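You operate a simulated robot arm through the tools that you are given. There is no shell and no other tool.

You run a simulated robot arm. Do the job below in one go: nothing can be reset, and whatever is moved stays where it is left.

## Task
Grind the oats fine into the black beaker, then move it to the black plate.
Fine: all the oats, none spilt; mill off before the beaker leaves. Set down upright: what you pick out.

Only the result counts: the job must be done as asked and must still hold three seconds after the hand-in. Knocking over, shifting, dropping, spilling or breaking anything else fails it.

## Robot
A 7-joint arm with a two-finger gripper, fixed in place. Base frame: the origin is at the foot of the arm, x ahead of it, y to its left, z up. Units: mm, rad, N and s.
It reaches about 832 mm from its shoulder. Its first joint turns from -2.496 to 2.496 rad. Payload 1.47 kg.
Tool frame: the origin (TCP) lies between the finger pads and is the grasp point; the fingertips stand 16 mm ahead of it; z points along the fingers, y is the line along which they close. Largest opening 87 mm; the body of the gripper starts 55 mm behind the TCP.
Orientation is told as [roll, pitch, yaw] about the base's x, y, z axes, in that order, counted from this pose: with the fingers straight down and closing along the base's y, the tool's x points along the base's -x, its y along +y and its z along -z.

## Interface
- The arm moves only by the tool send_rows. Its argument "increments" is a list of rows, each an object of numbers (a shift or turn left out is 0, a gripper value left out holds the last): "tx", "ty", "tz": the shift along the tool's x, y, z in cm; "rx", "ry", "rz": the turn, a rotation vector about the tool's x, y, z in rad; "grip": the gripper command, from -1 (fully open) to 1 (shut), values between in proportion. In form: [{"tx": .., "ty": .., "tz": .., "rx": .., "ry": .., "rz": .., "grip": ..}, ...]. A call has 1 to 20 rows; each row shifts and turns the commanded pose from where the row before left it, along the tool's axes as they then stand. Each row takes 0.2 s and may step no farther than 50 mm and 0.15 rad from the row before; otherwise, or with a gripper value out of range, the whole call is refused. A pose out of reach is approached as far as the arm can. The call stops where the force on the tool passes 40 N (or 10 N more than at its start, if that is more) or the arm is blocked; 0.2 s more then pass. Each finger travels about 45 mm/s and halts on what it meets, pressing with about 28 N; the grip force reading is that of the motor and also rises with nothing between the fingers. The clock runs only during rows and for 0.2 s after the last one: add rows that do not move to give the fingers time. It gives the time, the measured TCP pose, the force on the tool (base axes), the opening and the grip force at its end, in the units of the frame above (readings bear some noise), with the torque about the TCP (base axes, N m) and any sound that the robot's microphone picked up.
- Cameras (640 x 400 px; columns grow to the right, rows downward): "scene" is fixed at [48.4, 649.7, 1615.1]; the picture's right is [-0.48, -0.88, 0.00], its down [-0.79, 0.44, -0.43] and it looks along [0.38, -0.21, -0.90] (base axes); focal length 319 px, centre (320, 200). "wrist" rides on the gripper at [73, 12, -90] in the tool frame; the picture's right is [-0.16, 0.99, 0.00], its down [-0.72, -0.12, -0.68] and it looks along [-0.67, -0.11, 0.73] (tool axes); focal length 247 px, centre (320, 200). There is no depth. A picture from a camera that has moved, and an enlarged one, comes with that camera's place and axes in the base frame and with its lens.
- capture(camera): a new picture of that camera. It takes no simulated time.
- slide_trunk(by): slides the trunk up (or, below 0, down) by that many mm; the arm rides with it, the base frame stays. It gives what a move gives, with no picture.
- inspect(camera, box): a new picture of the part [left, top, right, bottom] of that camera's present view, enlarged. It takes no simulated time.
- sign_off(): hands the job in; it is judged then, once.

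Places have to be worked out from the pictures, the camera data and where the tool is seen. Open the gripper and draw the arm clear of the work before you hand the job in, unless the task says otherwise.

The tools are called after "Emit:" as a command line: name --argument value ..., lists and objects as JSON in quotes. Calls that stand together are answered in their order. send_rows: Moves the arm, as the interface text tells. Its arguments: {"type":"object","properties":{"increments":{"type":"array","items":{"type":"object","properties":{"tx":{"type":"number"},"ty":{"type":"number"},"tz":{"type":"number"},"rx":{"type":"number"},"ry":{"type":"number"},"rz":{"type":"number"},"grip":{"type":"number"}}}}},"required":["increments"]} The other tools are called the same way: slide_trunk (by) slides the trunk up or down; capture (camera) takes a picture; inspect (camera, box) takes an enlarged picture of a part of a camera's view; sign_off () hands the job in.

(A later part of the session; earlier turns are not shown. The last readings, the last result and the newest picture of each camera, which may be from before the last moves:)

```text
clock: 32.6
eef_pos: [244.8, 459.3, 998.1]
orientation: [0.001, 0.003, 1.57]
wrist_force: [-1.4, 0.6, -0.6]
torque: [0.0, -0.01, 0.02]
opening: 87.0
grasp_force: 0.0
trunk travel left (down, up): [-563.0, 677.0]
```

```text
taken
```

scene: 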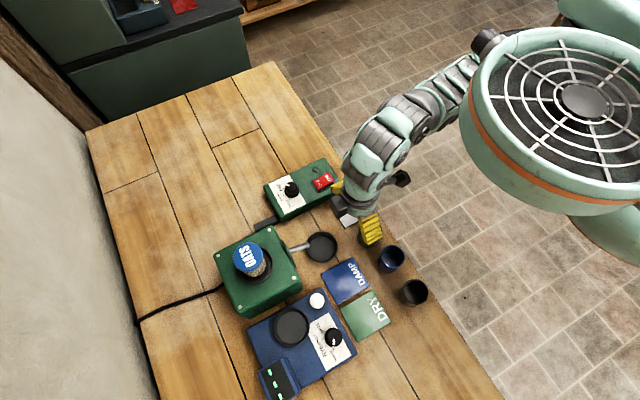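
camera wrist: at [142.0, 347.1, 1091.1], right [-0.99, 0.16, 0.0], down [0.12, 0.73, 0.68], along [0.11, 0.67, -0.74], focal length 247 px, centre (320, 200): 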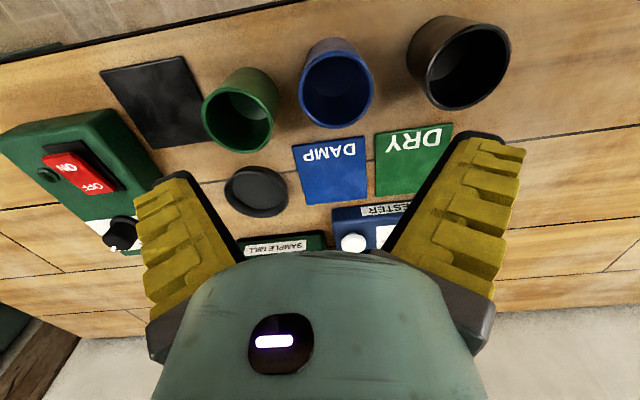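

That works. Now I tilt the hand 0.35 rad outward to view the spout from lower.

Emit:
send_rows --increments '[{"ry": -0.12}, {"ry": -0.12}, {"ry": -0.11}, {}]'

Emit:
capture --camera "wrist"

```text
clock: 33.6
eef_pos: [238.1, 491.7, 1010.7]
orientation: [-0.008, -0.345, 1.598]
wrist_force: [0.2, 0.6, 0.2]
torque: [0.05, -0.04, 0.03]
opening: 86.9
grasp_force: 0.1
out of reach, approached as far as the arm can: row 2, 3
trunk travel left (down, up): [-563.0, 677.0]
```

```text
taken
camera wrist: at [229.1, 392.3, 1069.5], right [-0.99, 0.13, 0.05], down [0.1, 0.45, 0.89], along [0.09, 0.88, -0.46], focal length 247 px, centre (320, 200)
```

wrist: 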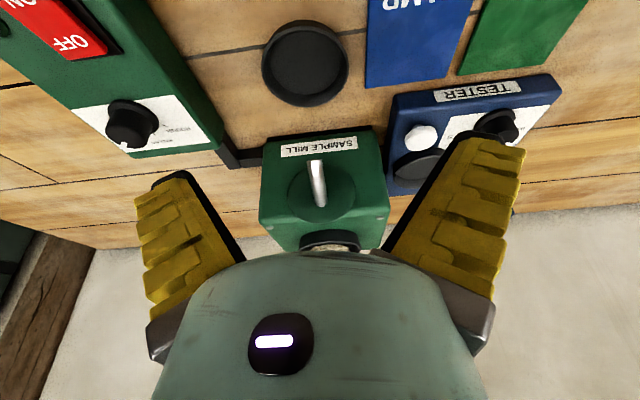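

The tilt is reached, though the arm drifted outward, so folding is limiting it and the shoulder should go up later. I use this view of the spout and tray now.

Emit:
inspect --camera "wrist" --box '[240, 10, 400, 120]'

Emit:
inspect --camera "wrist" --box '[250, 120, 400, 250]'

```text
3.64 times, centred on (320, 65) of wrist
camera zoom: at [229.1, 392.3, 1069.5], right [-0.99, 0.13, 0.05], down [0.1, 0.45, 0.89], along [0.09, 0.88, -0.46], focal length 898 px, centre (320, 691)
```

zoom: 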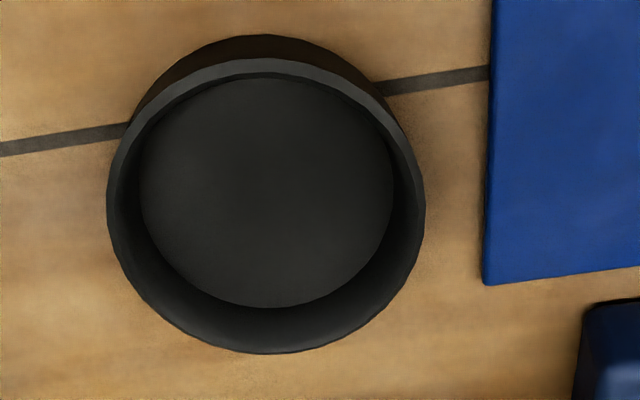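

```text
3.08 times, centred on (325, 185) of wrist
camera zoom: at [229.1, 392.3, 1069.5], right [-0.99, 0.13, 0.05], down [0.1, 0.45, 0.89], along [0.09, 0.88, -0.46], focal length 760 px, centre (305, 246)
```

zoom: 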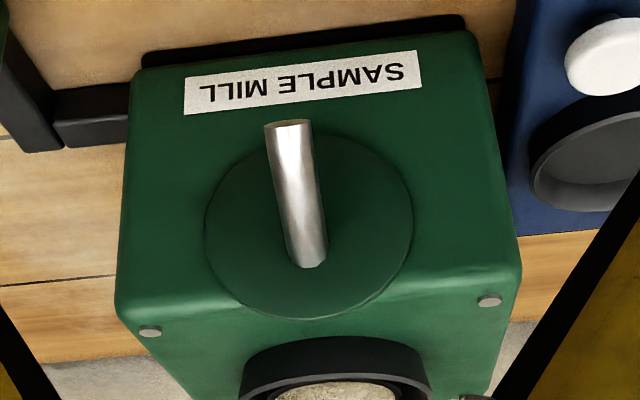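

The tray centre comes out at about (250, 534). Its floor of about 61 mm fits the 55 mm beaker, so the beaker clearly belongs there. I keep a ~20° tilt so the hand stays clear of the mill, and raise the trunk so the arm needn't fold too tightly at the beaker.

Emit:
slide_trunk --by 180

Emit:
send_rows --increments '[{"rx": 0.009, "rz": 0.025}, {"ty": 3, "tx": 1, "tz": 2}, {"ty": 3, "tx": 1, "tz": 2}, {"ty": 3, "tx": 1.5, "tz": 2}, {"ty": 3, "tx": 1.5, "tz": 2}, {"ty": 3, "tx": 1.5, "tz": 2}, {"ty": 3, "tx": 1.5, "tz": 2}, {}]'

```text
clock: 35.6
eef_pos: [237.2, 492.0, 1189.0]
orientation: [-0.009, -0.343, 1.596]
wrist_force: [-0.6, 0.4, 0.0]
torque: [0.04, -0.02, 0.0]
opening: 86.9
grasp_force: 0.0
trunk travel left (down, up): [-743.0, 497.0]
```

```text
clock: 37.4
eef_pos: [60.6, 456.2, 1048.1]
orientation: [-0.01, -0.344, 1.572]
wrist_force: [0.3, 0.6, 0.1]
torque: [-0.04, -0.02, -0.01]
opening: 86.9
grasp_force: 0.1
trunk travel left (down, up): [-743.0, 497.0]
```

All is reachable now. I come to a hover above the black beaker with the fingers opened to about 72 mm.

Emit:
send_rows --increments '[{"tx": 2.4, "ty": 0.27, "tz": 2.25, "grip": -0.65}, {"tx": 2.4, "ty": 0.27, "tz": 2.25}, {"tx": 2.4, "ty": 0.27, "tz": 2.25}, {}]'

Emit:
capture --camera "wrist"

Emit:
capture --camera "scene"

```text
clock: 38.4
eef_pos: [52.4, 413.5, 960.0]
orientation: [-0.009, -0.347, 1.571]
wrist_force: [0.1, -0.4, 0.6]
torque: [0.0, -0.02, -0.02]
opening: 74.9
grasp_force: 2.2
trunk travel left (down, up): [-743.0, 497.0]
```

```text
taken
camera wrist: at [38.8, 314.2, 1019.9], right [-0.99, 0.15, 0.04], down [0.11, 0.45, 0.89], along [0.11, 0.88, -0.46], focal length 247 px, centre (320, 200)
```

wrist: 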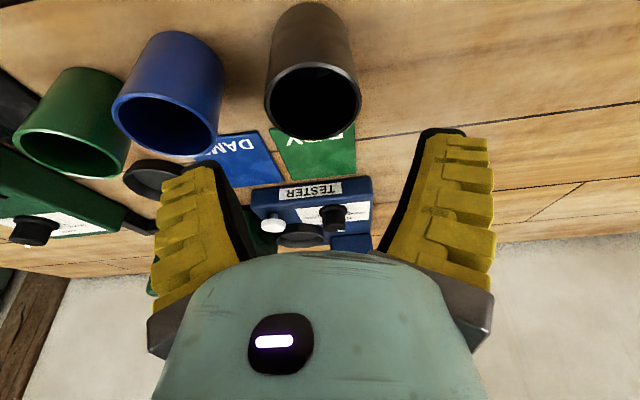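

```text
taken
```

scene: 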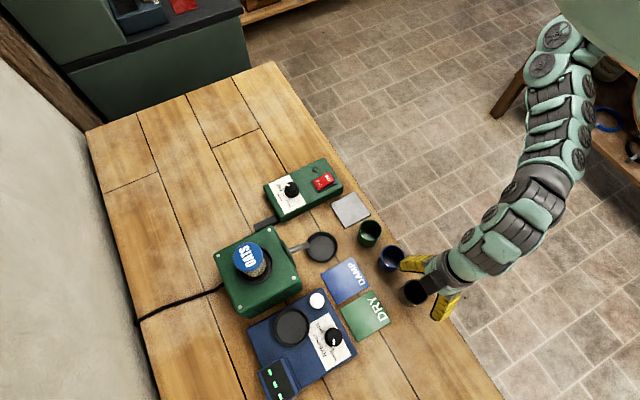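

The rim appears just where predicted. I descend to TCP z≈902 around the beaker.

Emit:
send_rows --increments '[{"tx": 0.55, "tz": 1.34}, {"tx": 0.55, "tz": 1.34}, {"tx": 0.55, "tz": 1.34}, {"tx": 0.55, "tz": 1.34}, {}]'

Emit:
capture --camera "wrist"

Emit:
inspect --camera "scene" --box '[370, 230, 480, 330]'

```text
clock: 39.6
eef_pos: [50.6, 412.6, 902.7]
orientation: [-0.008, -0.347, 1.569]
wrist_force: [-3.9, 3.3, 11.7]
torque: [0.01, -0.85, 0.17]
opening: 76.1
grasp_force: 5.6
trunk travel left (down, up): [-743.0, 497.0]
```

```text
taken
camera wrist: at [39.3, 312.3, 962.9], right [-0.99, 0.15, 0.05], down [0.11, 0.45, 0.89], along [0.11, 0.88, -0.46], focal length 247 px, centre (320, 200)
```

wrist: 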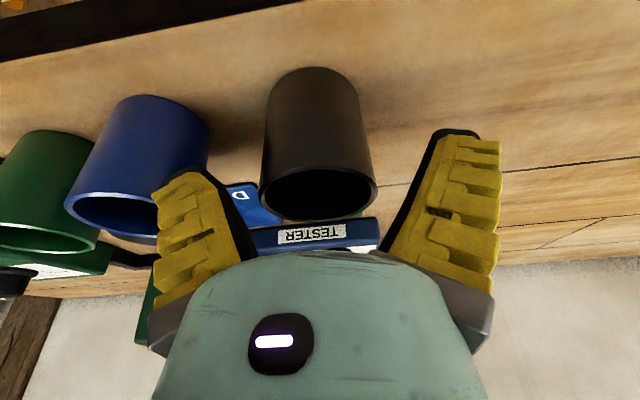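

```text
4.00 times, centred on (425, 280) of scene
camera zoom: at [48.4, 649.7, 1615.1], right [-0.48, -0.88, 0.0], down [-0.79, 0.44, -0.43], along [0.38, -0.21, -0.9], focal length 1277 px, centre (-100, -120)
```

zoom: 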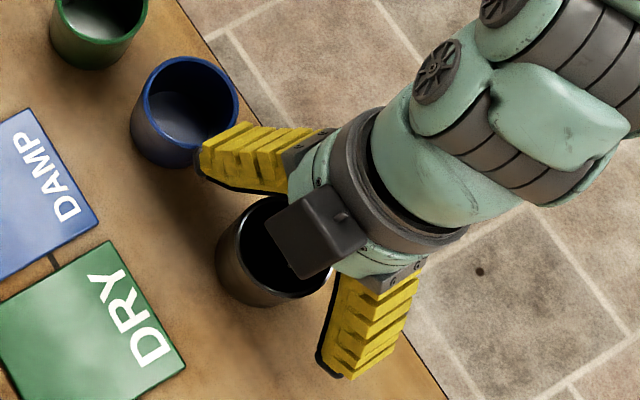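

There is unexpected contact (12 N up): the +x finger seems to be touching the blue beaker's rim. I back straight up at once and check the blue beaker.

Emit:
send_rows --increments '[{"tx": -0.55, "tz": -1.34}, {"tx": -0.55, "tz": -1.34}, {"tx": -0.55, "tz": -1.34}, {}]'

Emit:
inspect --camera "scene" --box '[350, 215, 460, 315]'

Emit:
inspect --camera "wrist" --box '[0, 20, 400, 270]'

```text
clock: 40.6
eef_pos: [53.5, 412.7, 945.8]
orientation: [-0.009, -0.344, 1.57]
wrist_force: [-0.8, 0.1, 0.3]
torque: [0.01, 0.0, 0.01]
opening: 74.8
grasp_force: 1.9
trunk travel left (down, up): [-743.0, 497.0]
```

```text
4.00 times, centred on (405, 265) of scene
camera zoom: at [48.4, 649.7, 1615.1], right [-0.48, -0.88, 0.0], down [-0.79, 0.44, -0.43], along [0.38, -0.21, -0.9], focal length 1277 px, centre (-20, -60)
```

zoom: 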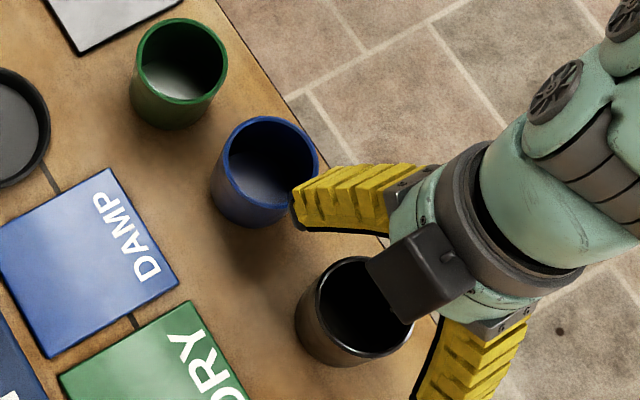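

```text
1.60 times, centred on (200, 145) of wrist
camera zoom: at [40.4, 313.4, 1006.0], right [-0.99, 0.15, 0.04], down [0.11, 0.45, 0.89], along [0.11, 0.88, -0.46], focal length 395 px, centre (512, 288)
```

zoom: 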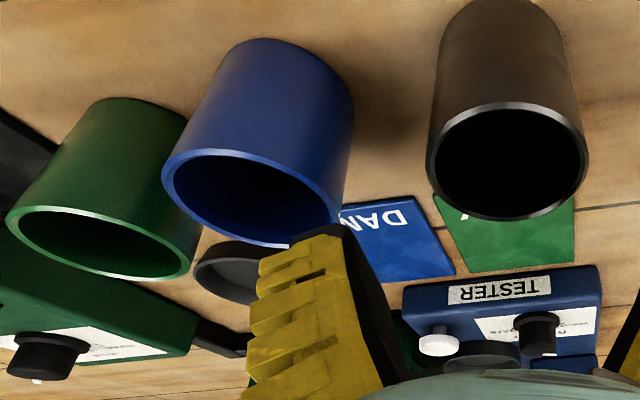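

I take the same enlarged box as at the start to compare the blue beaker's position directly.

Emit:
inspect --camera "scene" --box '[300, 200, 460, 300]'

```text
4.00 times, centred on (380, 250) of scene
camera zoom: at [48.4, 649.7, 1615.1], right [-0.48, -0.88, 0.0], down [-0.79, 0.44, -0.43], along [0.38, -0.21, -0.9], focal length 1277 px, centre (80, 0)
```

zoom: 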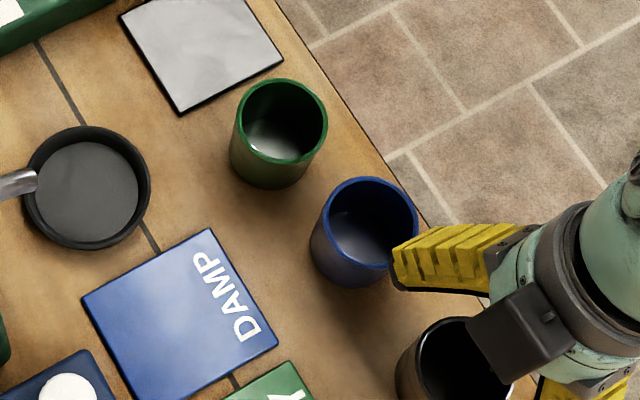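

The blue beaker still stands upright and seems shifted by less than ~2 mm. The fingers are thicker outward than I assumed, because of their ribs. I narrow the opening to about 65 mm and offset the hand slightly away from the blue beaker.

Emit:
send_rows --increments '[{"ty": 0.3, "tz": 0, "grip": -0.42}, {"grip": -0.42}, {"grip": -0.42}, {"grip": -0.42}]'

Emit:
capture --camera "wrist"

```text
clock: 41.6
eef_pos: [49.3, 413.1, 945.1]
orientation: [-0.009, -0.345, 1.571]
wrist_force: [0.3, -0.2, -0.3]
torque: [-0.01, 0.01, 0.01]
opening: 66.3
grasp_force: 3.1
trunk travel left (down, up): [-743.0, 497.0]
```

```text
taken
camera wrist: at [37.1, 313.7, 1005.8], right [-0.99, 0.15, 0.04], down [0.11, 0.45, 0.89], along [0.11, 0.88, -0.46], focal length 247 px, centre (320, 200)
```

wrist: 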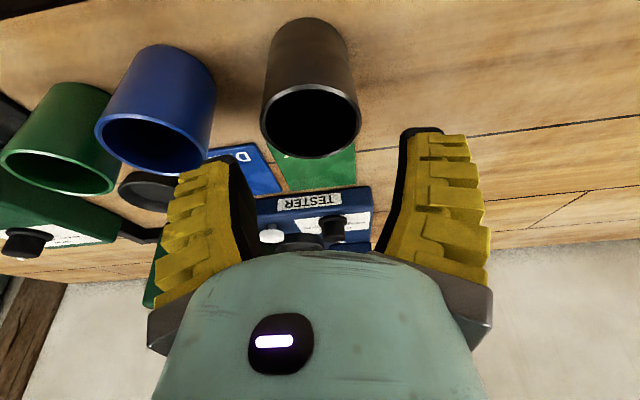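

The opening is 66 mm and the hand is within 3 mm of the beaker axis. I descend again in small steps, watching the force.

Emit:
send_rows --increments '[{"tx": 0.363, "ty": -0.04, "tz": 1.01}, {"tx": 0.363, "ty": -0.04, "tz": 1.01}, {"tx": 0.18, "ty": -0.04, "tz": 0.5}, {}]'

Emit:
inspect --camera "scene" --box '[350, 215, 460, 315]'

Emit:
capture --camera "wrist"

```text
clock: 42.6
eef_pos: [52.5, 413.5, 918.8]
orientation: [-0.009, -0.345, 1.571]
wrist_force: [0.0, 0.0, -0.1]
torque: [-0.01, -0.02, -0.02]
opening: 66.0
grasp_force: 2.6
trunk travel left (down, up): [-743.0, 497.0]
```

```text
4.00 times, centred on (405, 265) of scene
camera zoom: at [48.4, 649.7, 1615.1], right [-0.48, -0.88, 0.0], down [-0.79, 0.44, -0.43], along [0.38, -0.21, -0.9], focal length 1277 px, centre (-20, -60)
```

zoom: 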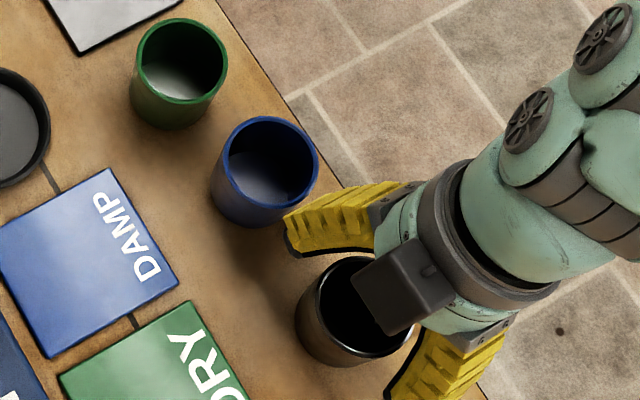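

```text
taken
camera wrist: at [39.3, 313.9, 979.5], right [-0.99, 0.15, 0.05], down [0.11, 0.45, 0.89], along [0.11, 0.88, -0.46], focal length 247 px, centre (320, 200)
```

wrist: 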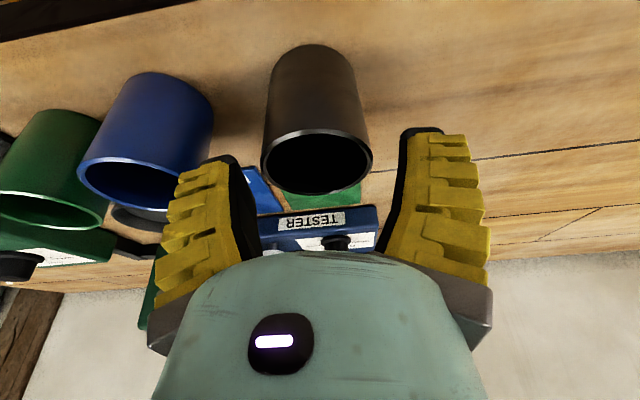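

In the picture the finger tips stand wider apart than the reading suggests, so I can narrow more before going down. I reduce the opening further here.

Emit:
send_rows --increments '[{"grip": -0.2}, {"grip": -0.2}, {"grip": -0.2}]'

Emit:
capture --camera "wrist"

```text
clock: 43.4
eef_pos: [50.5, 413.4, 920.0]
orientation: [-0.01, -0.345, 1.569]
wrist_force: [-0.1, -0.4, 0.4]
torque: [-0.04, -0.01, 0.02]
opening: 57.4
grasp_force: 3.3
trunk travel left (down, up): [-743.0, 497.0]
```

```text
taken
camera wrist: at [39.4, 313.8, 979.5], right [-0.99, 0.15, 0.05], down [0.11, 0.45, 0.89], along [0.11, 0.88, -0.46], focal length 247 px, centre (320, 200)
```

wrist: 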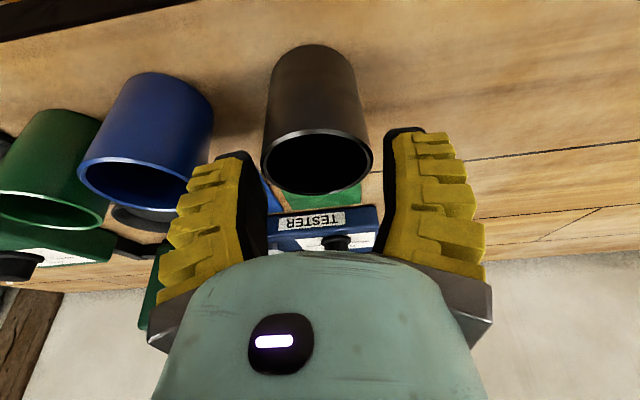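

About 7 mm of clearance remains on each side, with the beaker centred. I go down the last 17 mm and close on the beaker.

Emit:
send_rows --increments '[{"tx": 0.29, "tz": 0.8}, {"tx": 0.29, "tz": 0.8}, {}]'

Emit:
capture --camera "wrist"

Emit:
inspect --camera "scene" --box '[350, 215, 460, 315]'

```text
clock: 44.2
eef_pos: [50.6, 411.0, 902.1]
orientation: [-0.009, -0.342, 1.571]
wrist_force: [0.8, -0.9, -0.9]
torque: [-0.01, 0.0, -0.04]
opening: 57.2
grasp_force: 3.9
trunk travel left (down, up): [-743.0, 497.0]
```

```text
taken
camera wrist: at [39.7, 312.2, 962.5], right [-0.99, 0.15, 0.04], down [0.11, 0.45, 0.89], along [0.11, 0.88, -0.46], focal length 247 px, centre (320, 200)
```

wrist: 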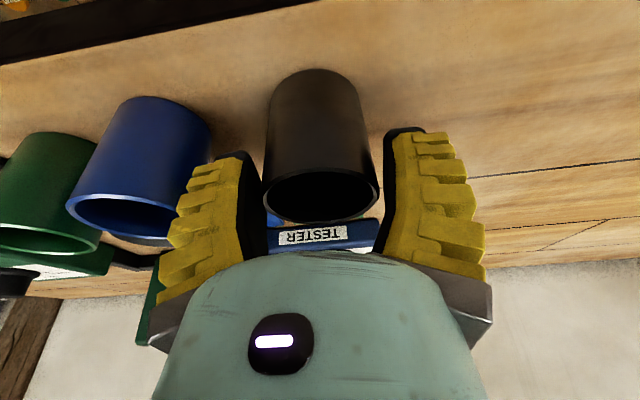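

```text
4.00 times, centred on (405, 265) of scene
camera zoom: at [48.4, 649.7, 1615.1], right [-0.48, -0.88, 0.0], down [-0.79, 0.44, -0.43], along [0.38, -0.21, -0.9], focal length 1277 px, centre (-20, -60)
```

zoom: 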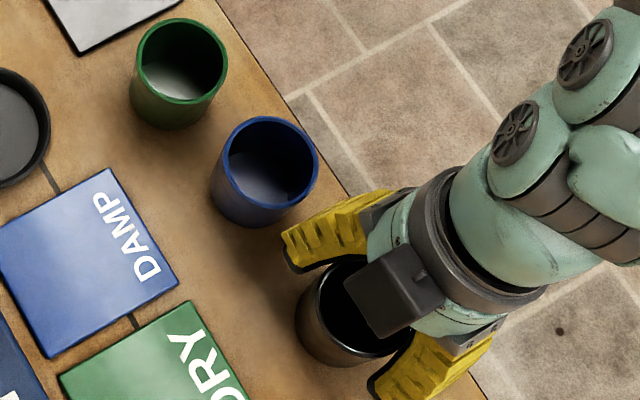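

There is no contact and the blue beaker is unmoved. I close the fingers on the black beaker.

Emit:
send_rows --increments '[{"grip": 0.2}, {"grip": 0.6}, {"grip": 1}, {"grip": 1}, {"grip": 1}]'

Emit:
capture --camera "wrist"

```text
clock: 45.4
eef_pos: [51.4, 411.7, 901.7]
orientation: [-0.009, -0.343, 1.572]
wrist_force: [0.0, -1.6, 5.2]
torque: [-0.15, -0.12, -0.05]
opening: 47.7
grasp_force: 28.5
trunk travel left (down, up): [-743.0, 497.0]
```

```text
taken
camera wrist: at [39.8, 312.2, 962.6], right [-0.99, 0.15, 0.04], down [0.11, 0.45, 0.89], along [0.11, 0.88, -0.46], focal length 247 px, centre (320, 200)
```

wrist: 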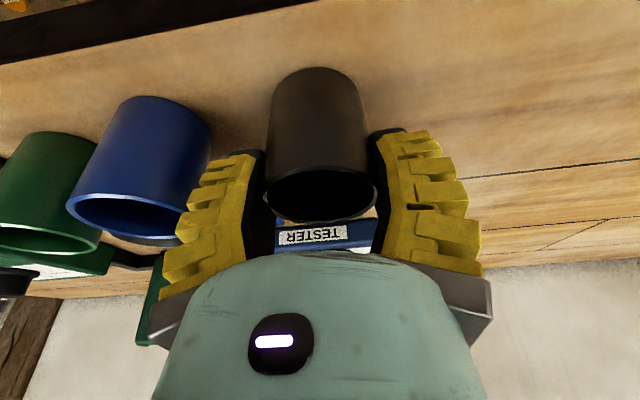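

The beaker is held (47.7 mm, 28 N). I lift it straight up.

Emit:
send_rows --increments '[{"tx": -0.34, "tz": -0.94}, {"tx": -0.68, "tz": -1.88}, {"tx": -0.68, "tz": -1.88}, {"tx": -0.68, "tz": -1.88}, {}]'

Emit:
capture --camera "wrist"

Emit:
inspect --camera "scene" --box '[300, 200, 460, 300]'

```text
clock: 46.6
eef_pos: [49.6, 412.6, 971.9]
orientation: [-0.01, -0.344, 1.572]
wrist_force: [-0.3, 0.2, -1.3]
torque: [0.03, -0.02, 0.0]
opening: 47.3
grasp_force: 28.2
trunk travel left (down, up): [-743.0, 497.0]
```

```text
taken
camera wrist: at [37.3, 313.1, 1032.2], right [-0.99, 0.15, 0.04], down [0.11, 0.45, 0.89], along [0.11, 0.88, -0.46], focal length 247 px, centre (320, 200)
```

wrist: 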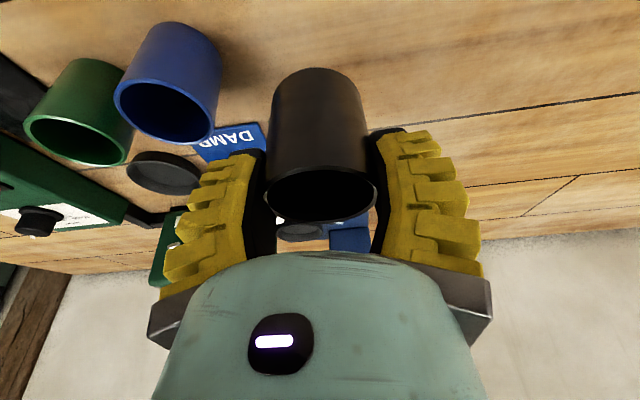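

```text
4.00 times, centred on (380, 250) of scene
camera zoom: at [48.4, 649.7, 1615.1], right [-0.48, -0.88, 0.0], down [-0.79, 0.44, -0.43], along [0.38, -0.21, -0.9], focal length 1277 px, centre (80, 0)
```

zoom: 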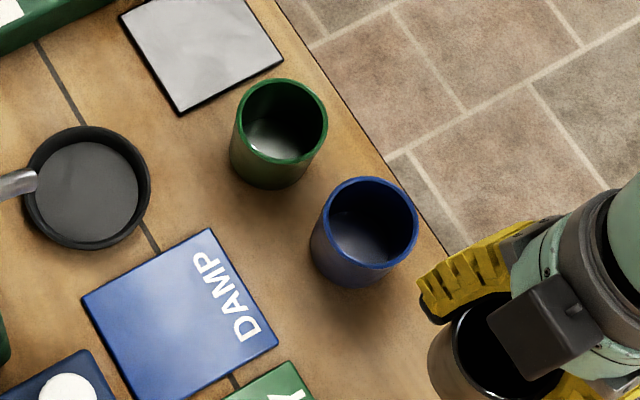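

The beaker hangs upright in the grip. I carry it high, over toward the tray and in front of the spout.

Emit:
send_rows --increments '[{"tx": -0.85, "tz": -2.35}, {"ty": -2, "tx": -0.9, "tz": 0.3}, {"ty": -3, "tx": -1.0, "tz": 0.36}, {"ty": -3, "tx": -1.0, "tz": 0.36}, {"ty": -3, "tx": -1.0, "tz": 0.36}, {"ty": -3, "tx": -1.0, "tz": 0.36}, {"ty": -3, "tx": -1.0, "tz": 0.36}, {"ty": -3}, {}]'

Emit:
capture --camera "wrist"

Emit:
capture --camera "scene"

```text
clock: 48.6
eef_pos: [248.4, 474.4, 997.3]
orientation: [-0.009, -0.343, 1.57]
wrist_force: [-0.2, -0.5, -1.8]
torque: [0.01, 0.0, -0.01]
opening: 47.5
grasp_force: 28.1
trunk travel left (down, up): [-743.0, 497.0]
```

```text
taken
camera wrist: at [237.3, 375.3, 1057.9], right [-0.99, 0.15, 0.05], down [0.11, 0.45, 0.89], along [0.11, 0.88, -0.46], focal length 247 px, centre (320, 200)
```

wrist: 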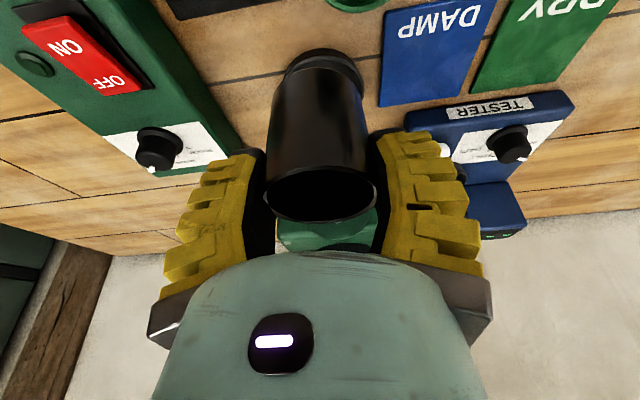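

```text
taken
```

scene: 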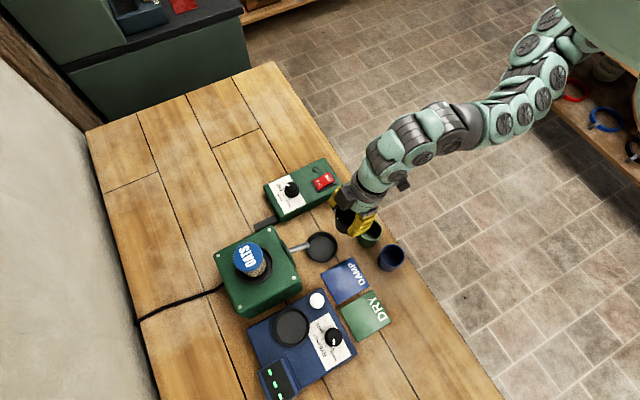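

I lower in front of the tray to TCP z≈918, so the beaker bottom is about 873, above the tray rim.

Emit:
send_rows --increments '[{"tx": 0.3, "ty": -0.03, "tz": 2.0}, {"tx": 0.3, "ty": -0.03, "tz": 2.0}, {"tx": 0.3, "ty": -0.03, "tz": 2.0}, {"tx": 0.3, "ty": -0.03, "tz": 1.97}, {}]'

Emit:
capture --camera "wrist"

Emit:
inspect --camera "scene" --box '[260, 190, 420, 290]'

```text
clock: 49.8
eef_pos: [250.6, 491.7, 919.7]
orientation: [-0.01, -0.347, 1.568]
wrist_force: [-0.7, -0.6, -1.7]
torque: [0.01, -0.02, 0.0]
opening: 47.5
grasp_force: 27.7
trunk travel left (down, up): [-743.0, 497.0]
```

```text
taken
camera wrist: at [238.8, 391.7, 979.6], right [-0.99, 0.15, 0.05], down [0.11, 0.45, 0.89], along [0.11, 0.88, -0.46], focal length 247 px, centre (320, 200)
```

wrist: 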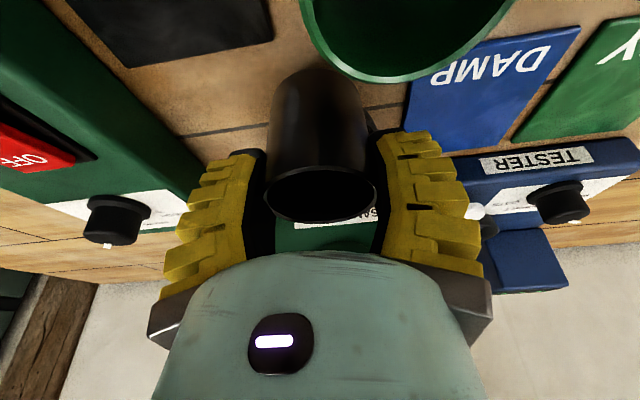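

```text
4.00 times, centred on (340, 240) of scene
camera zoom: at [48.4, 649.7, 1615.1], right [-0.48, -0.88, 0.0], down [-0.79, 0.44, -0.43], along [0.38, -0.21, -0.9], focal length 1277 px, centre (240, 40)
```

zoom: 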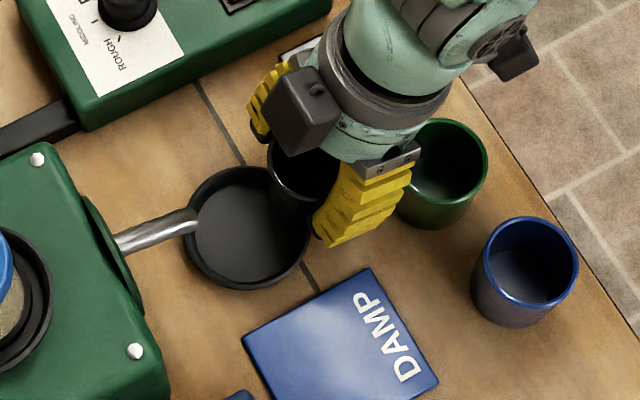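

All clear. I slide the beaker forward 40 mm over the tray, staying below the spout tip.

Emit:
send_rows --increments '[{"tx": -1.25, "tz": 0.45}, {"tx": -1.25, "tz": 0.45}, {"tx": -1.26, "tz": 0.45}, {}]'

Emit:
capture --camera "wrist"

Emit:
inspect --camera "scene" --box '[280, 210, 360, 260]'

```text
clock: 50.8
eef_pos: [252.5, 529.8, 918.4]
orientation: [-0.009, -0.342, 1.57]
wrist_force: [-0.4, -0.8, -2.1]
torque: [-0.02, -0.03, 0.0]
opening: 48.4
grasp_force: 28.2
trunk travel left (down, up): [-743.0, 497.0]
```

```text
taken
camera wrist: at [240.7, 429.7, 978.8], right [-0.99, 0.15, 0.05], down [0.11, 0.45, 0.89], along [0.11, 0.88, -0.46], focal length 247 px, centre (320, 200)
```

wrist: 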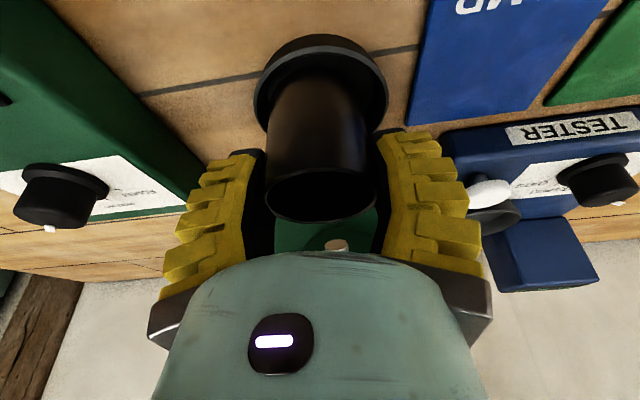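

```text
8.00 times, centred on (320, 235) of scene
camera zoom: at [48.4, 649.7, 1615.1], right [-0.48, -0.88, 0.0], down [-0.79, 0.44, -0.43], along [0.38, -0.21, -0.9], focal length 2554 px, centre (320, -80)
```

zoom: 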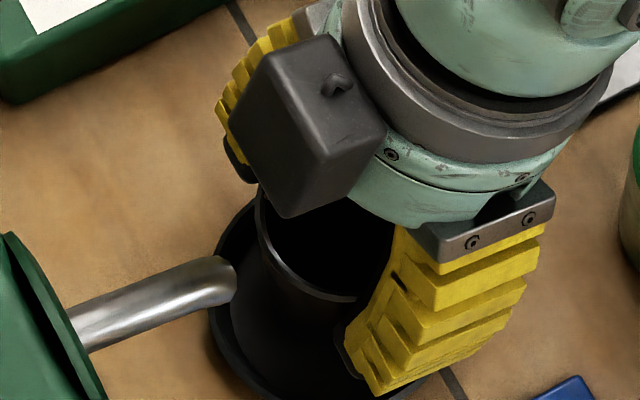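

The beaker is aligned with the tray in x and within about 2 mm in y. I nudge it 1.5 mm forward and lower it gently.

Emit:
send_rows --increments '[{"tx": -0.14, "tz": 0.05}, {"tx": 0.17, "tz": 0.47}, {"tx": 0.1, "tz": 0.28}, {}]'

Emit:
capture --camera "wrist"

Emit:
inspect --camera "wrist" --box '[220, 30, 420, 155]'

```text
clock: 51.8
eef_pos: [251.9, 527.5, 913.8]
orientation: [-0.009, -0.343, 1.57]
wrist_force: [0.2, 0.5, -1.7]
torque: [-0.01, 0.0, -0.01]
opening: 48.0
grasp_force: 27.8
out of reach, approached as far as the arm can: row 3
trunk travel left (down, up): [-743.0, 497.0]
```

```text
taken
camera wrist: at [240.0, 428.2, 973.1], right [-0.99, 0.15, 0.05], down [0.11, 0.45, 0.89], along [0.11, 0.88, -0.46], focal length 247 px, centre (320, 200)
```

wrist: 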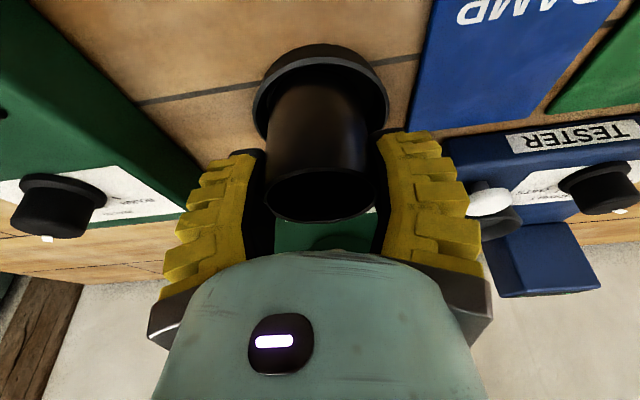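

```text
3.20 times, centred on (320, 92) of wrist
camera zoom: at [240.0, 428.2, 973.1], right [-0.99, 0.15, 0.05], down [0.11, 0.45, 0.89], along [0.11, 0.88, -0.46], focal length 790 px, centre (320, 544)
```

zoom: 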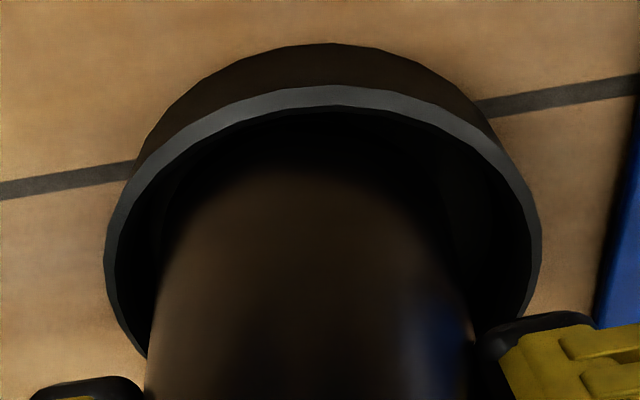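

The reach is exhausted here, so the shoulder must go lower. I back out from under the spout, rise 70 mm, lower the trunk 70 mm and come back.

Emit:
send_rows --increments '[{"tx": 1.25, "tz": -0.45}, {"tx": 1.25, "tz": -0.45}, {"tx": 1.0, "tz": -0.36}, {"tx": -0.79, "tz": -2.2}, {"tx": -0.79, "tz": -2.2}, {"tx": -0.79, "tz": -2.2}, {}]'

Emit:
slide_trunk --by -70

Emit:
capture --camera "wrist"

```text
clock: 53.4
eef_pos: [251.0, 489.2, 982.7]
orientation: [-0.008, -0.343, 1.569]
wrist_force: [1.1, 0.8, -2.1]
torque: [0.0, 0.03, 0.0]
opening: 44.8
grasp_force: 28.8
trunk travel left (down, up): [-743.0, 497.0]
```

```text
clock: 54.5
eef_pos: [250.0, 494.1, 915.4]
orientation: [-0.009, -0.354, 1.571]
wrist_force: [-2.3, 8.1, 12.6]
torque: [0.56, 0.09, -0.01]
opening: 45.1
grasp_force: 28.0
trunk travel left (down, up): [-673.0, 567.0]
```

```text
taken
camera wrist: at [238.9, 394.8, 975.8], right [-0.99, 0.15, 0.05], down [0.11, 0.44, 0.89], along [0.11, 0.88, -0.45], focal length 247 px, centre (320, 200)
```

wrist: 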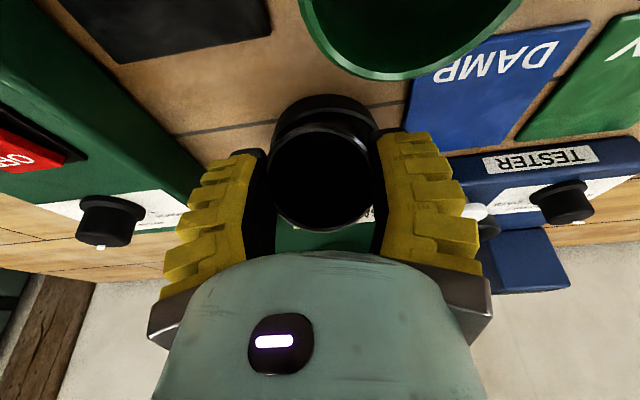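

The beaker tilted in the grip; it evidently caught the tray rim while backing out, and now it is touching something. I raise at once to look.

Emit:
send_rows --increments '[{"tx": -0.34, "tz": -0.94}, {"tx": -0.68, "tz": -1.88}, {"tx": -0.68, "tz": -1.88}, {"tx": -0.68, "tz": -1.88}, {}]'

Emit:
capture --camera "wrist"

Emit:
inspect --camera "scene" --box '[260, 190, 420, 290]'

```text
clock: 55.7
eef_pos: [251.0, 501.5, 981.3]
orientation: [-0.008, -0.342, 1.57]
wrist_force: [0.2, 0.3, -1.9]
torque: [-0.04, -0.01, -0.02]
opening: 44.6
grasp_force: 28.3
out of reach, approached as far as the arm can: row 3, 4
trunk travel left (down, up): [-673.0, 567.0]
```

```text
taken
camera wrist: at [238.8, 402.1, 1041.1], right [-0.99, 0.15, 0.04], down [0.11, 0.45, 0.88], along [0.11, 0.88, -0.47], focal length 247 px, centre (320, 200)
```

wrist: 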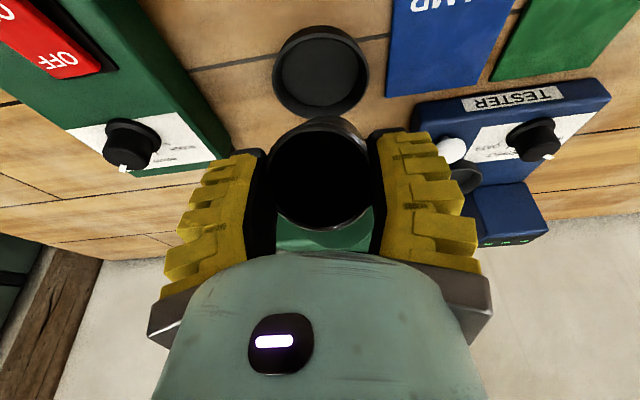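

```text
4.00 times, centred on (340, 240) of scene
camera zoom: at [48.4, 649.7, 1615.1], right [-0.48, -0.88, 0.0], down [-0.79, 0.44, -0.43], along [0.38, -0.21, -0.9], focal length 1277 px, centre (240, 40)
```

zoom: 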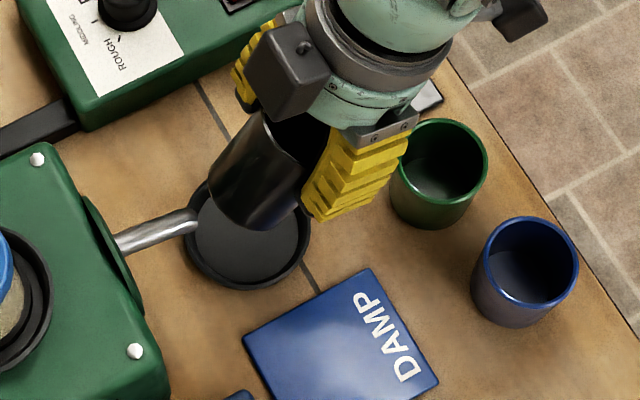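

The tray has not moved, but the beaker has pivoted in the grip with its bottom toward the mill. I enlarge it to measure its tilt, then I'll set it upright on free table and regrasp.

Emit:
inspect --camera "wrist" --box '[240, 100, 400, 250]'

Emit:
inspect --camera "scene" --box '[290, 205, 370, 255]'

```text
2.67 times, centred on (320, 175) of wrist
camera zoom: at [238.8, 402.1, 1041.1], right [-0.99, 0.15, 0.04], down [0.11, 0.45, 0.88], along [0.11, 0.88, -0.47], focal length 659 px, centre (320, 267)
```

zoom: 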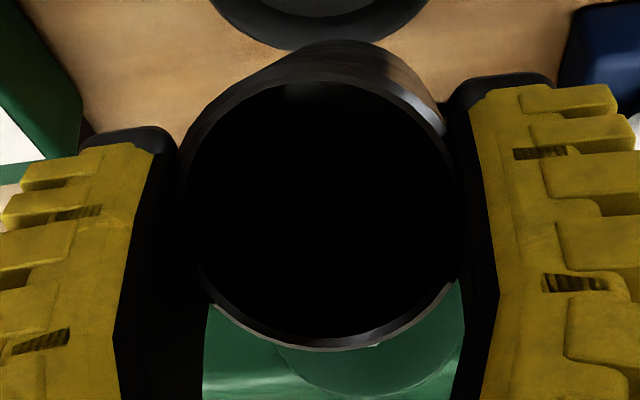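

```text
8.00 times, centred on (330, 230) of scene
camera zoom: at [48.4, 649.7, 1615.1], right [-0.48, -0.88, 0.0], down [-0.79, 0.44, -0.43], along [0.38, -0.21, -0.9], focal length 2554 px, centre (240, -40)
```

zoom: 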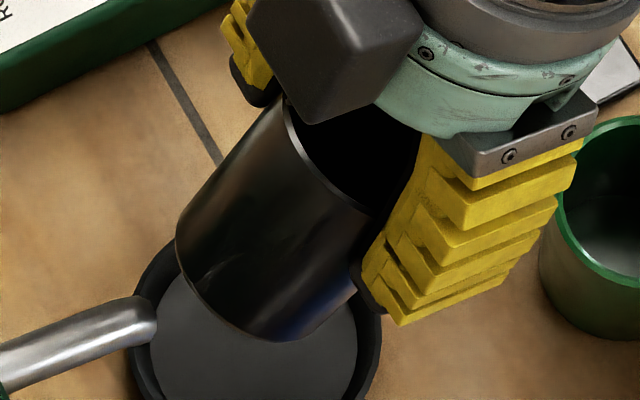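

The beaker leans about 37° with its bottom toward +y, held near the fingertips. I rotate the hand back gradually, moving away from the mill and rising, to bring the beaker upright.

Emit:
send_rows --increments '[{"tx": 0.84, "tz": -0.67, "ry": 0.0936}, {"tx": 0.9, "tz": -0.59, "ry": 0.0936}, {"tx": 0.95, "tz": -0.51, "ry": 0.0936}, {"tx": 0.99, "tz": -0.41, "ry": 0.0936}, {}]'

Emit:
capture --camera "wrist"

```text
clock: 56.9
eef_pos: [251.7, 458.6, 994.3]
orientation: [-0.009, 0.03, 1.569]
wrist_force: [0.5, 0.2, -1.5]
torque: [0.0, -0.02, -0.02]
opening: 44.2
grasp_force: 28.2
trunk travel left (down, up): [-673.0, 567.0]
```

```text
taken
camera wrist: at [238.3, 388.2, 1086.7], right [-0.99, 0.16, -0.01], down [0.11, 0.74, 0.66], along [0.12, 0.65, -0.75], focal length 247 px, centre (320, 200)
```

wrist: 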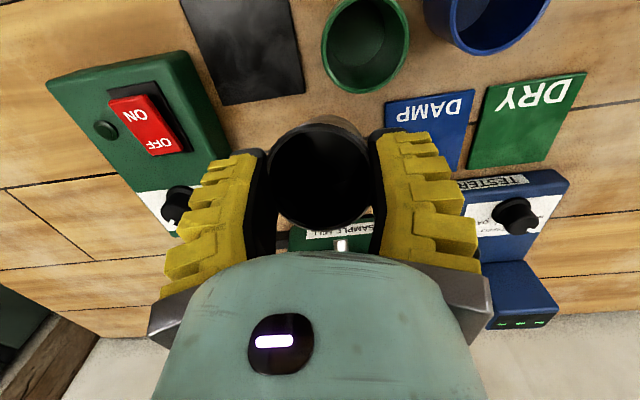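

This works smoothly; the pitch is now 0.03. I finish the rotation to about 0.31.

Emit:
send_rows --increments '[{"tx": 1.0, "tz": -0.4, "ry": 0.0936}, {"tx": 1.05, "tz": -0.22, "ry": 0.0936}, {"tx": 1.07, "tz": -0.12, "ry": 0.0936}, {}]'

Emit:
inspect --camera "scene" --box '[300, 180, 420, 260]'

Emit:
capture --camera "wrist"

```text
clock: 57.9
eef_pos: [248.6, 429.9, 1006.5]
orientation: [-0.009, 0.31, 1.566]
wrist_force: [0.5, -0.3, -1.3]
torque: [-0.03, 0.01, 0.03]
opening: 44.0
grasp_force: 28.0
trunk travel left (down, up): [-673.0, 567.0]
```

```text
5.00 times, centred on (360, 220) of scene
camera zoom: at [48.4, 649.7, 1615.1], right [-0.48, -0.88, 0.0], down [-0.79, 0.44, -0.43], along [0.38, -0.21, -0.9], focal length 1596 px, centre (120, 100)
```

zoom: 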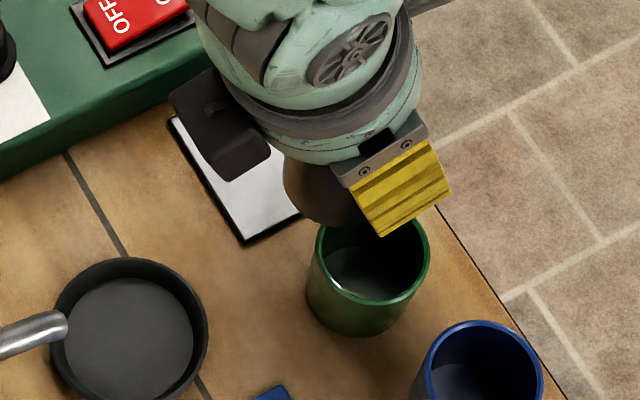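

```text
taken
camera wrist: at [236.7, 386.6, 1113.9], right [-0.99, 0.15, -0.06], down [0.11, 0.9, 0.43], along [0.12, 0.41, -0.9], focal length 247 px, centre (320, 200)
```

wrist: 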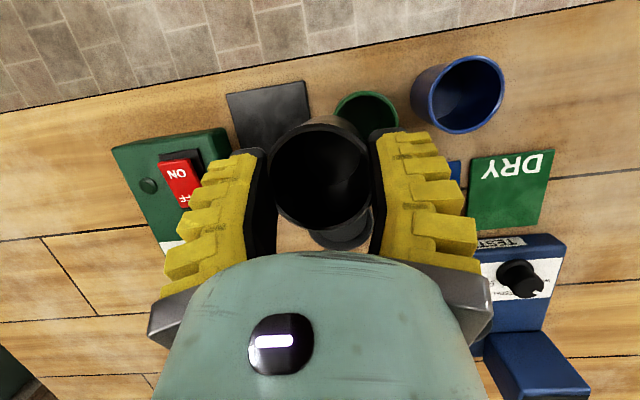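

By calculation the beaker should now be about upright. I check it in an enlargement.

Emit:
inspect --camera "wrist" --box '[250, 100, 400, 250]'

Emit:
inspect --camera "scene" --box '[335, 200, 399, 240]'

```text
2.67 times, centred on (325, 175) of wrist
camera zoom: at [236.7, 386.6, 1113.9], right [-0.99, 0.15, -0.06], down [0.11, 0.9, 0.43], along [0.12, 0.41, -0.9], focal length 659 px, centre (307, 267)
```

zoom: 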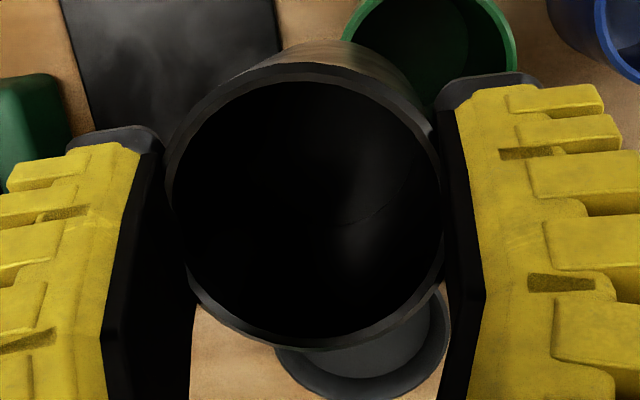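

```text
10.00 times, centred on (367, 220) of scene
camera zoom: at [48.4, 649.7, 1615.1], right [-0.48, -0.88, 0.0], down [-0.79, 0.44, -0.43], along [0.38, -0.21, -0.9], focal length 3192 px, centre (-150, 0)
```

zoom: 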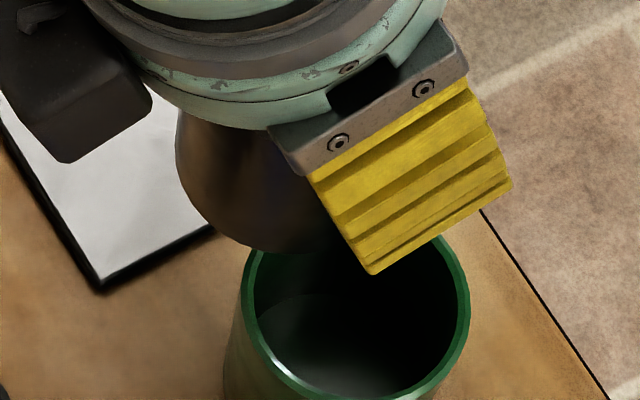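

The beaker is upright within 1–2°, with its base about 63 mm below the TCP. I carry it over to free table at about (36, 420), away from the blue beaker.

Emit:
send_rows --increments '[{"ty": 2.5, "tx": 0.1}, {"ty": 3.4, "tx": 0.15}, {"ty": 3.4, "tx": 0.15}, {"ty": 3.4, "tx": 0.15}, {"ty": 3.4, "tx": 0.15}, {"ty": 3.4, "tx": 0.1}, {"ty": 1.8}, {}]'

Emit:
capture --camera "wrist"

Emit:
capture --camera "scene"

```text
clock: 59.7
eef_pos: [62.2, 404.8, 1006.4]
orientation: [-0.009, 0.311, 1.563]
wrist_force: [0.1, 0.2, -1.3]
torque: [-0.03, -0.01, 0.0]
opening: 44.1
grasp_force: 27.8
out of reach, approached as far as the arm can: row 5, 6, 7
trunk travel left (down, up): [-673.0, 567.0]
```

```text
taken
camera wrist: at [49.3, 362.2, 1115.0], right [-0.99, 0.15, -0.06], down [0.12, 0.9, 0.43], along [0.12, 0.42, -0.9], focal length 247 px, centre (320, 200)
```

wrist: 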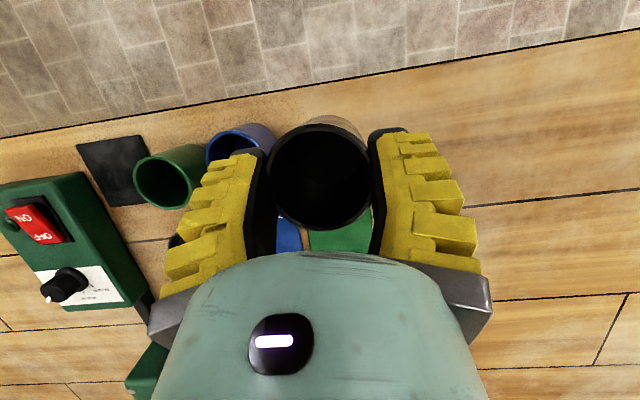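

```text
taken
```

scene: 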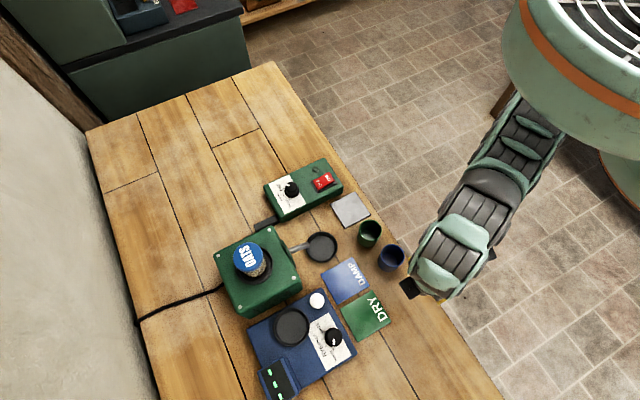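

A joint limit stops the arm here at (62, 405). I raise the trunk to relax it, then continue.

Emit:
slide_trunk --by 80

Emit:
send_rows --increments '[{"tx": -1.4, "tz": 0.45}, {"ty": 1.0}, {"ty": 1.0}, {}]'

```text
clock: 60.9
eef_pos: [61.5, 404.9, 1086.5]
orientation: [-0.007, 0.311, 1.566]
wrist_force: [0.0, -0.1, -0.6]
torque: [0.01, -0.01, -0.01]
opening: 44.1
grasp_force: 28.4
trunk travel left (down, up): [-753.0, 487.0]
```

```text
clock: 61.9
eef_pos: [49.8, 398.1, 1083.7]
orientation: [-0.009, 0.312, 1.562]
wrist_force: [-0.2, 0.2, -1.9]
torque: [-0.02, 0.01, 0.03]
opening: 43.8
grasp_force: 28.3
out of reach, approached as far as the arm can: row 1, 3
trunk travel left (down, up): [-753.0, 487.0]
```

The limit looks like a wrist angle. I try descending a bit first, since a steeper forearm should relieve it.

Emit:
send_rows --increments '[{"tx": -0.76, "tz": 2.38}, {"tx": -0.76, "tz": 2.38}, {"tx": -0.76, "tz": 2.38}, {}]'

Emit:
send_rows --increments '[{"tx": -1.0, "tz": 0.32}, {"tx": -1.0, "tz": 0.32}, {}]'

```text
clock: 62.9
eef_pos: [54.3, 388.7, 1018.2]
orientation: [-0.007, 0.31, 1.567]
wrist_force: [0.6, 0.1, -1.0]
torque: [-0.04, -0.02, -0.03]
opening: 43.6
grasp_force: 27.7
out of reach, approached as far as the arm can: row 2, 3
trunk travel left (down, up): [-753.0, 487.0]
```

```text
clock: 63.7
eef_pos: [53.5, 387.8, 1018.3]
orientation: [-0.008, 0.311, 1.564]
wrist_force: [-0.7, 1.1, -1.1]
torque: [0.02, 0.0, 0.02]
opening: 43.5
grasp_force: 28.1
out of reach, approached as far as the arm can: row 1, 2
trunk travel left (down, up): [-753.0, 487.0]
```

Lower and outward both fail at this azimuth with the hand leaning this way. I go back toward (250, 430), where this pose was fine, and will use the black plate as a stand for regrasping.

Emit:
send_rows --increments '[{"tx": 0.3, "tz": -0.95}, {"ty": -3, "tx": -0.3, "tz": -0.3}, {"ty": -3, "tx": -0.6, "tz": 0.1}, {"ty": -3, "tx": -0.8, "tz": 0.2}, {"ty": -3, "tx": -0.8, "tz": 0.2}, {"ty": -3, "tx": -0.8, "tz": 0.2}, {"ty": -3, "tx": -0.8, "tz": 0.2}, {}]'

Emit:
capture --camera "wrist"

```text
clock: 65.5
eef_pos: [235.4, 421.9, 1015.3]
orientation: [-0.01, 0.31, 1.564]
wrist_force: [0.3, -1.2, -1.0]
torque: [0.02, 0.03, 0.01]
opening: 43.5
grasp_force: 28.0
out of reach, approached as far as the arm can: row 7
trunk travel left (down, up): [-753.0, 487.0]
```

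```text
taken
camera wrist: at [222.7, 378.2, 1123.5], right [-0.99, 0.15, -0.06], down [0.11, 0.9, 0.43], along [0.12, 0.42, -0.9], focal length 247 px, centre (320, 200)
```

wrist: 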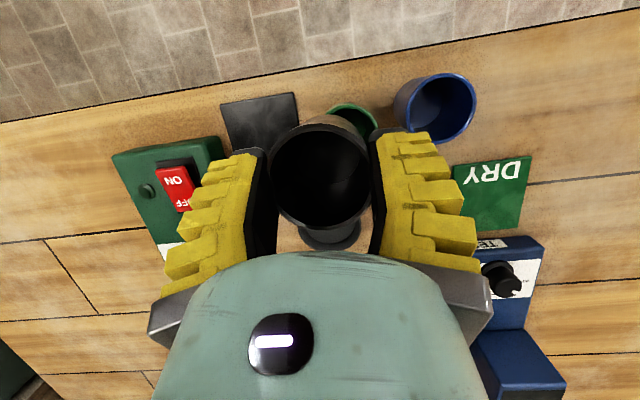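

A lower trunk suits this leaning pose better. I lower it in stages while keeping the beaker well above the green one.

Emit:
slide_trunk --by -25

Emit:
send_rows --increments '[{"tx": 0.6, "tz": -1.9}, {"tx": 0.6, "tz": -1.9}, {"tx": 0.6, "tz": -1.9}, {}]'

```text
clock: 66.2
eef_pos: [233.8, 421.3, 990.0]
orientation: [-0.009, 0.311, 1.565]
wrist_force: [-0.6, 0.2, -2.1]
torque: [0.03, -0.02, 0.0]
opening: 43.5
grasp_force: 27.6
trunk travel left (down, up): [-728.0, 512.0]
```

```text
clock: 67.2
eef_pos: [234.3, 422.4, 1048.0]
orientation: [-0.009, 0.311, 1.566]
wrist_force: [-0.3, 0.3, -1.9]
torque: [-0.04, -0.01, -0.01]
opening: 43.5
grasp_force: 28.0
trunk travel left (down, up): [-728.0, 512.0]
```

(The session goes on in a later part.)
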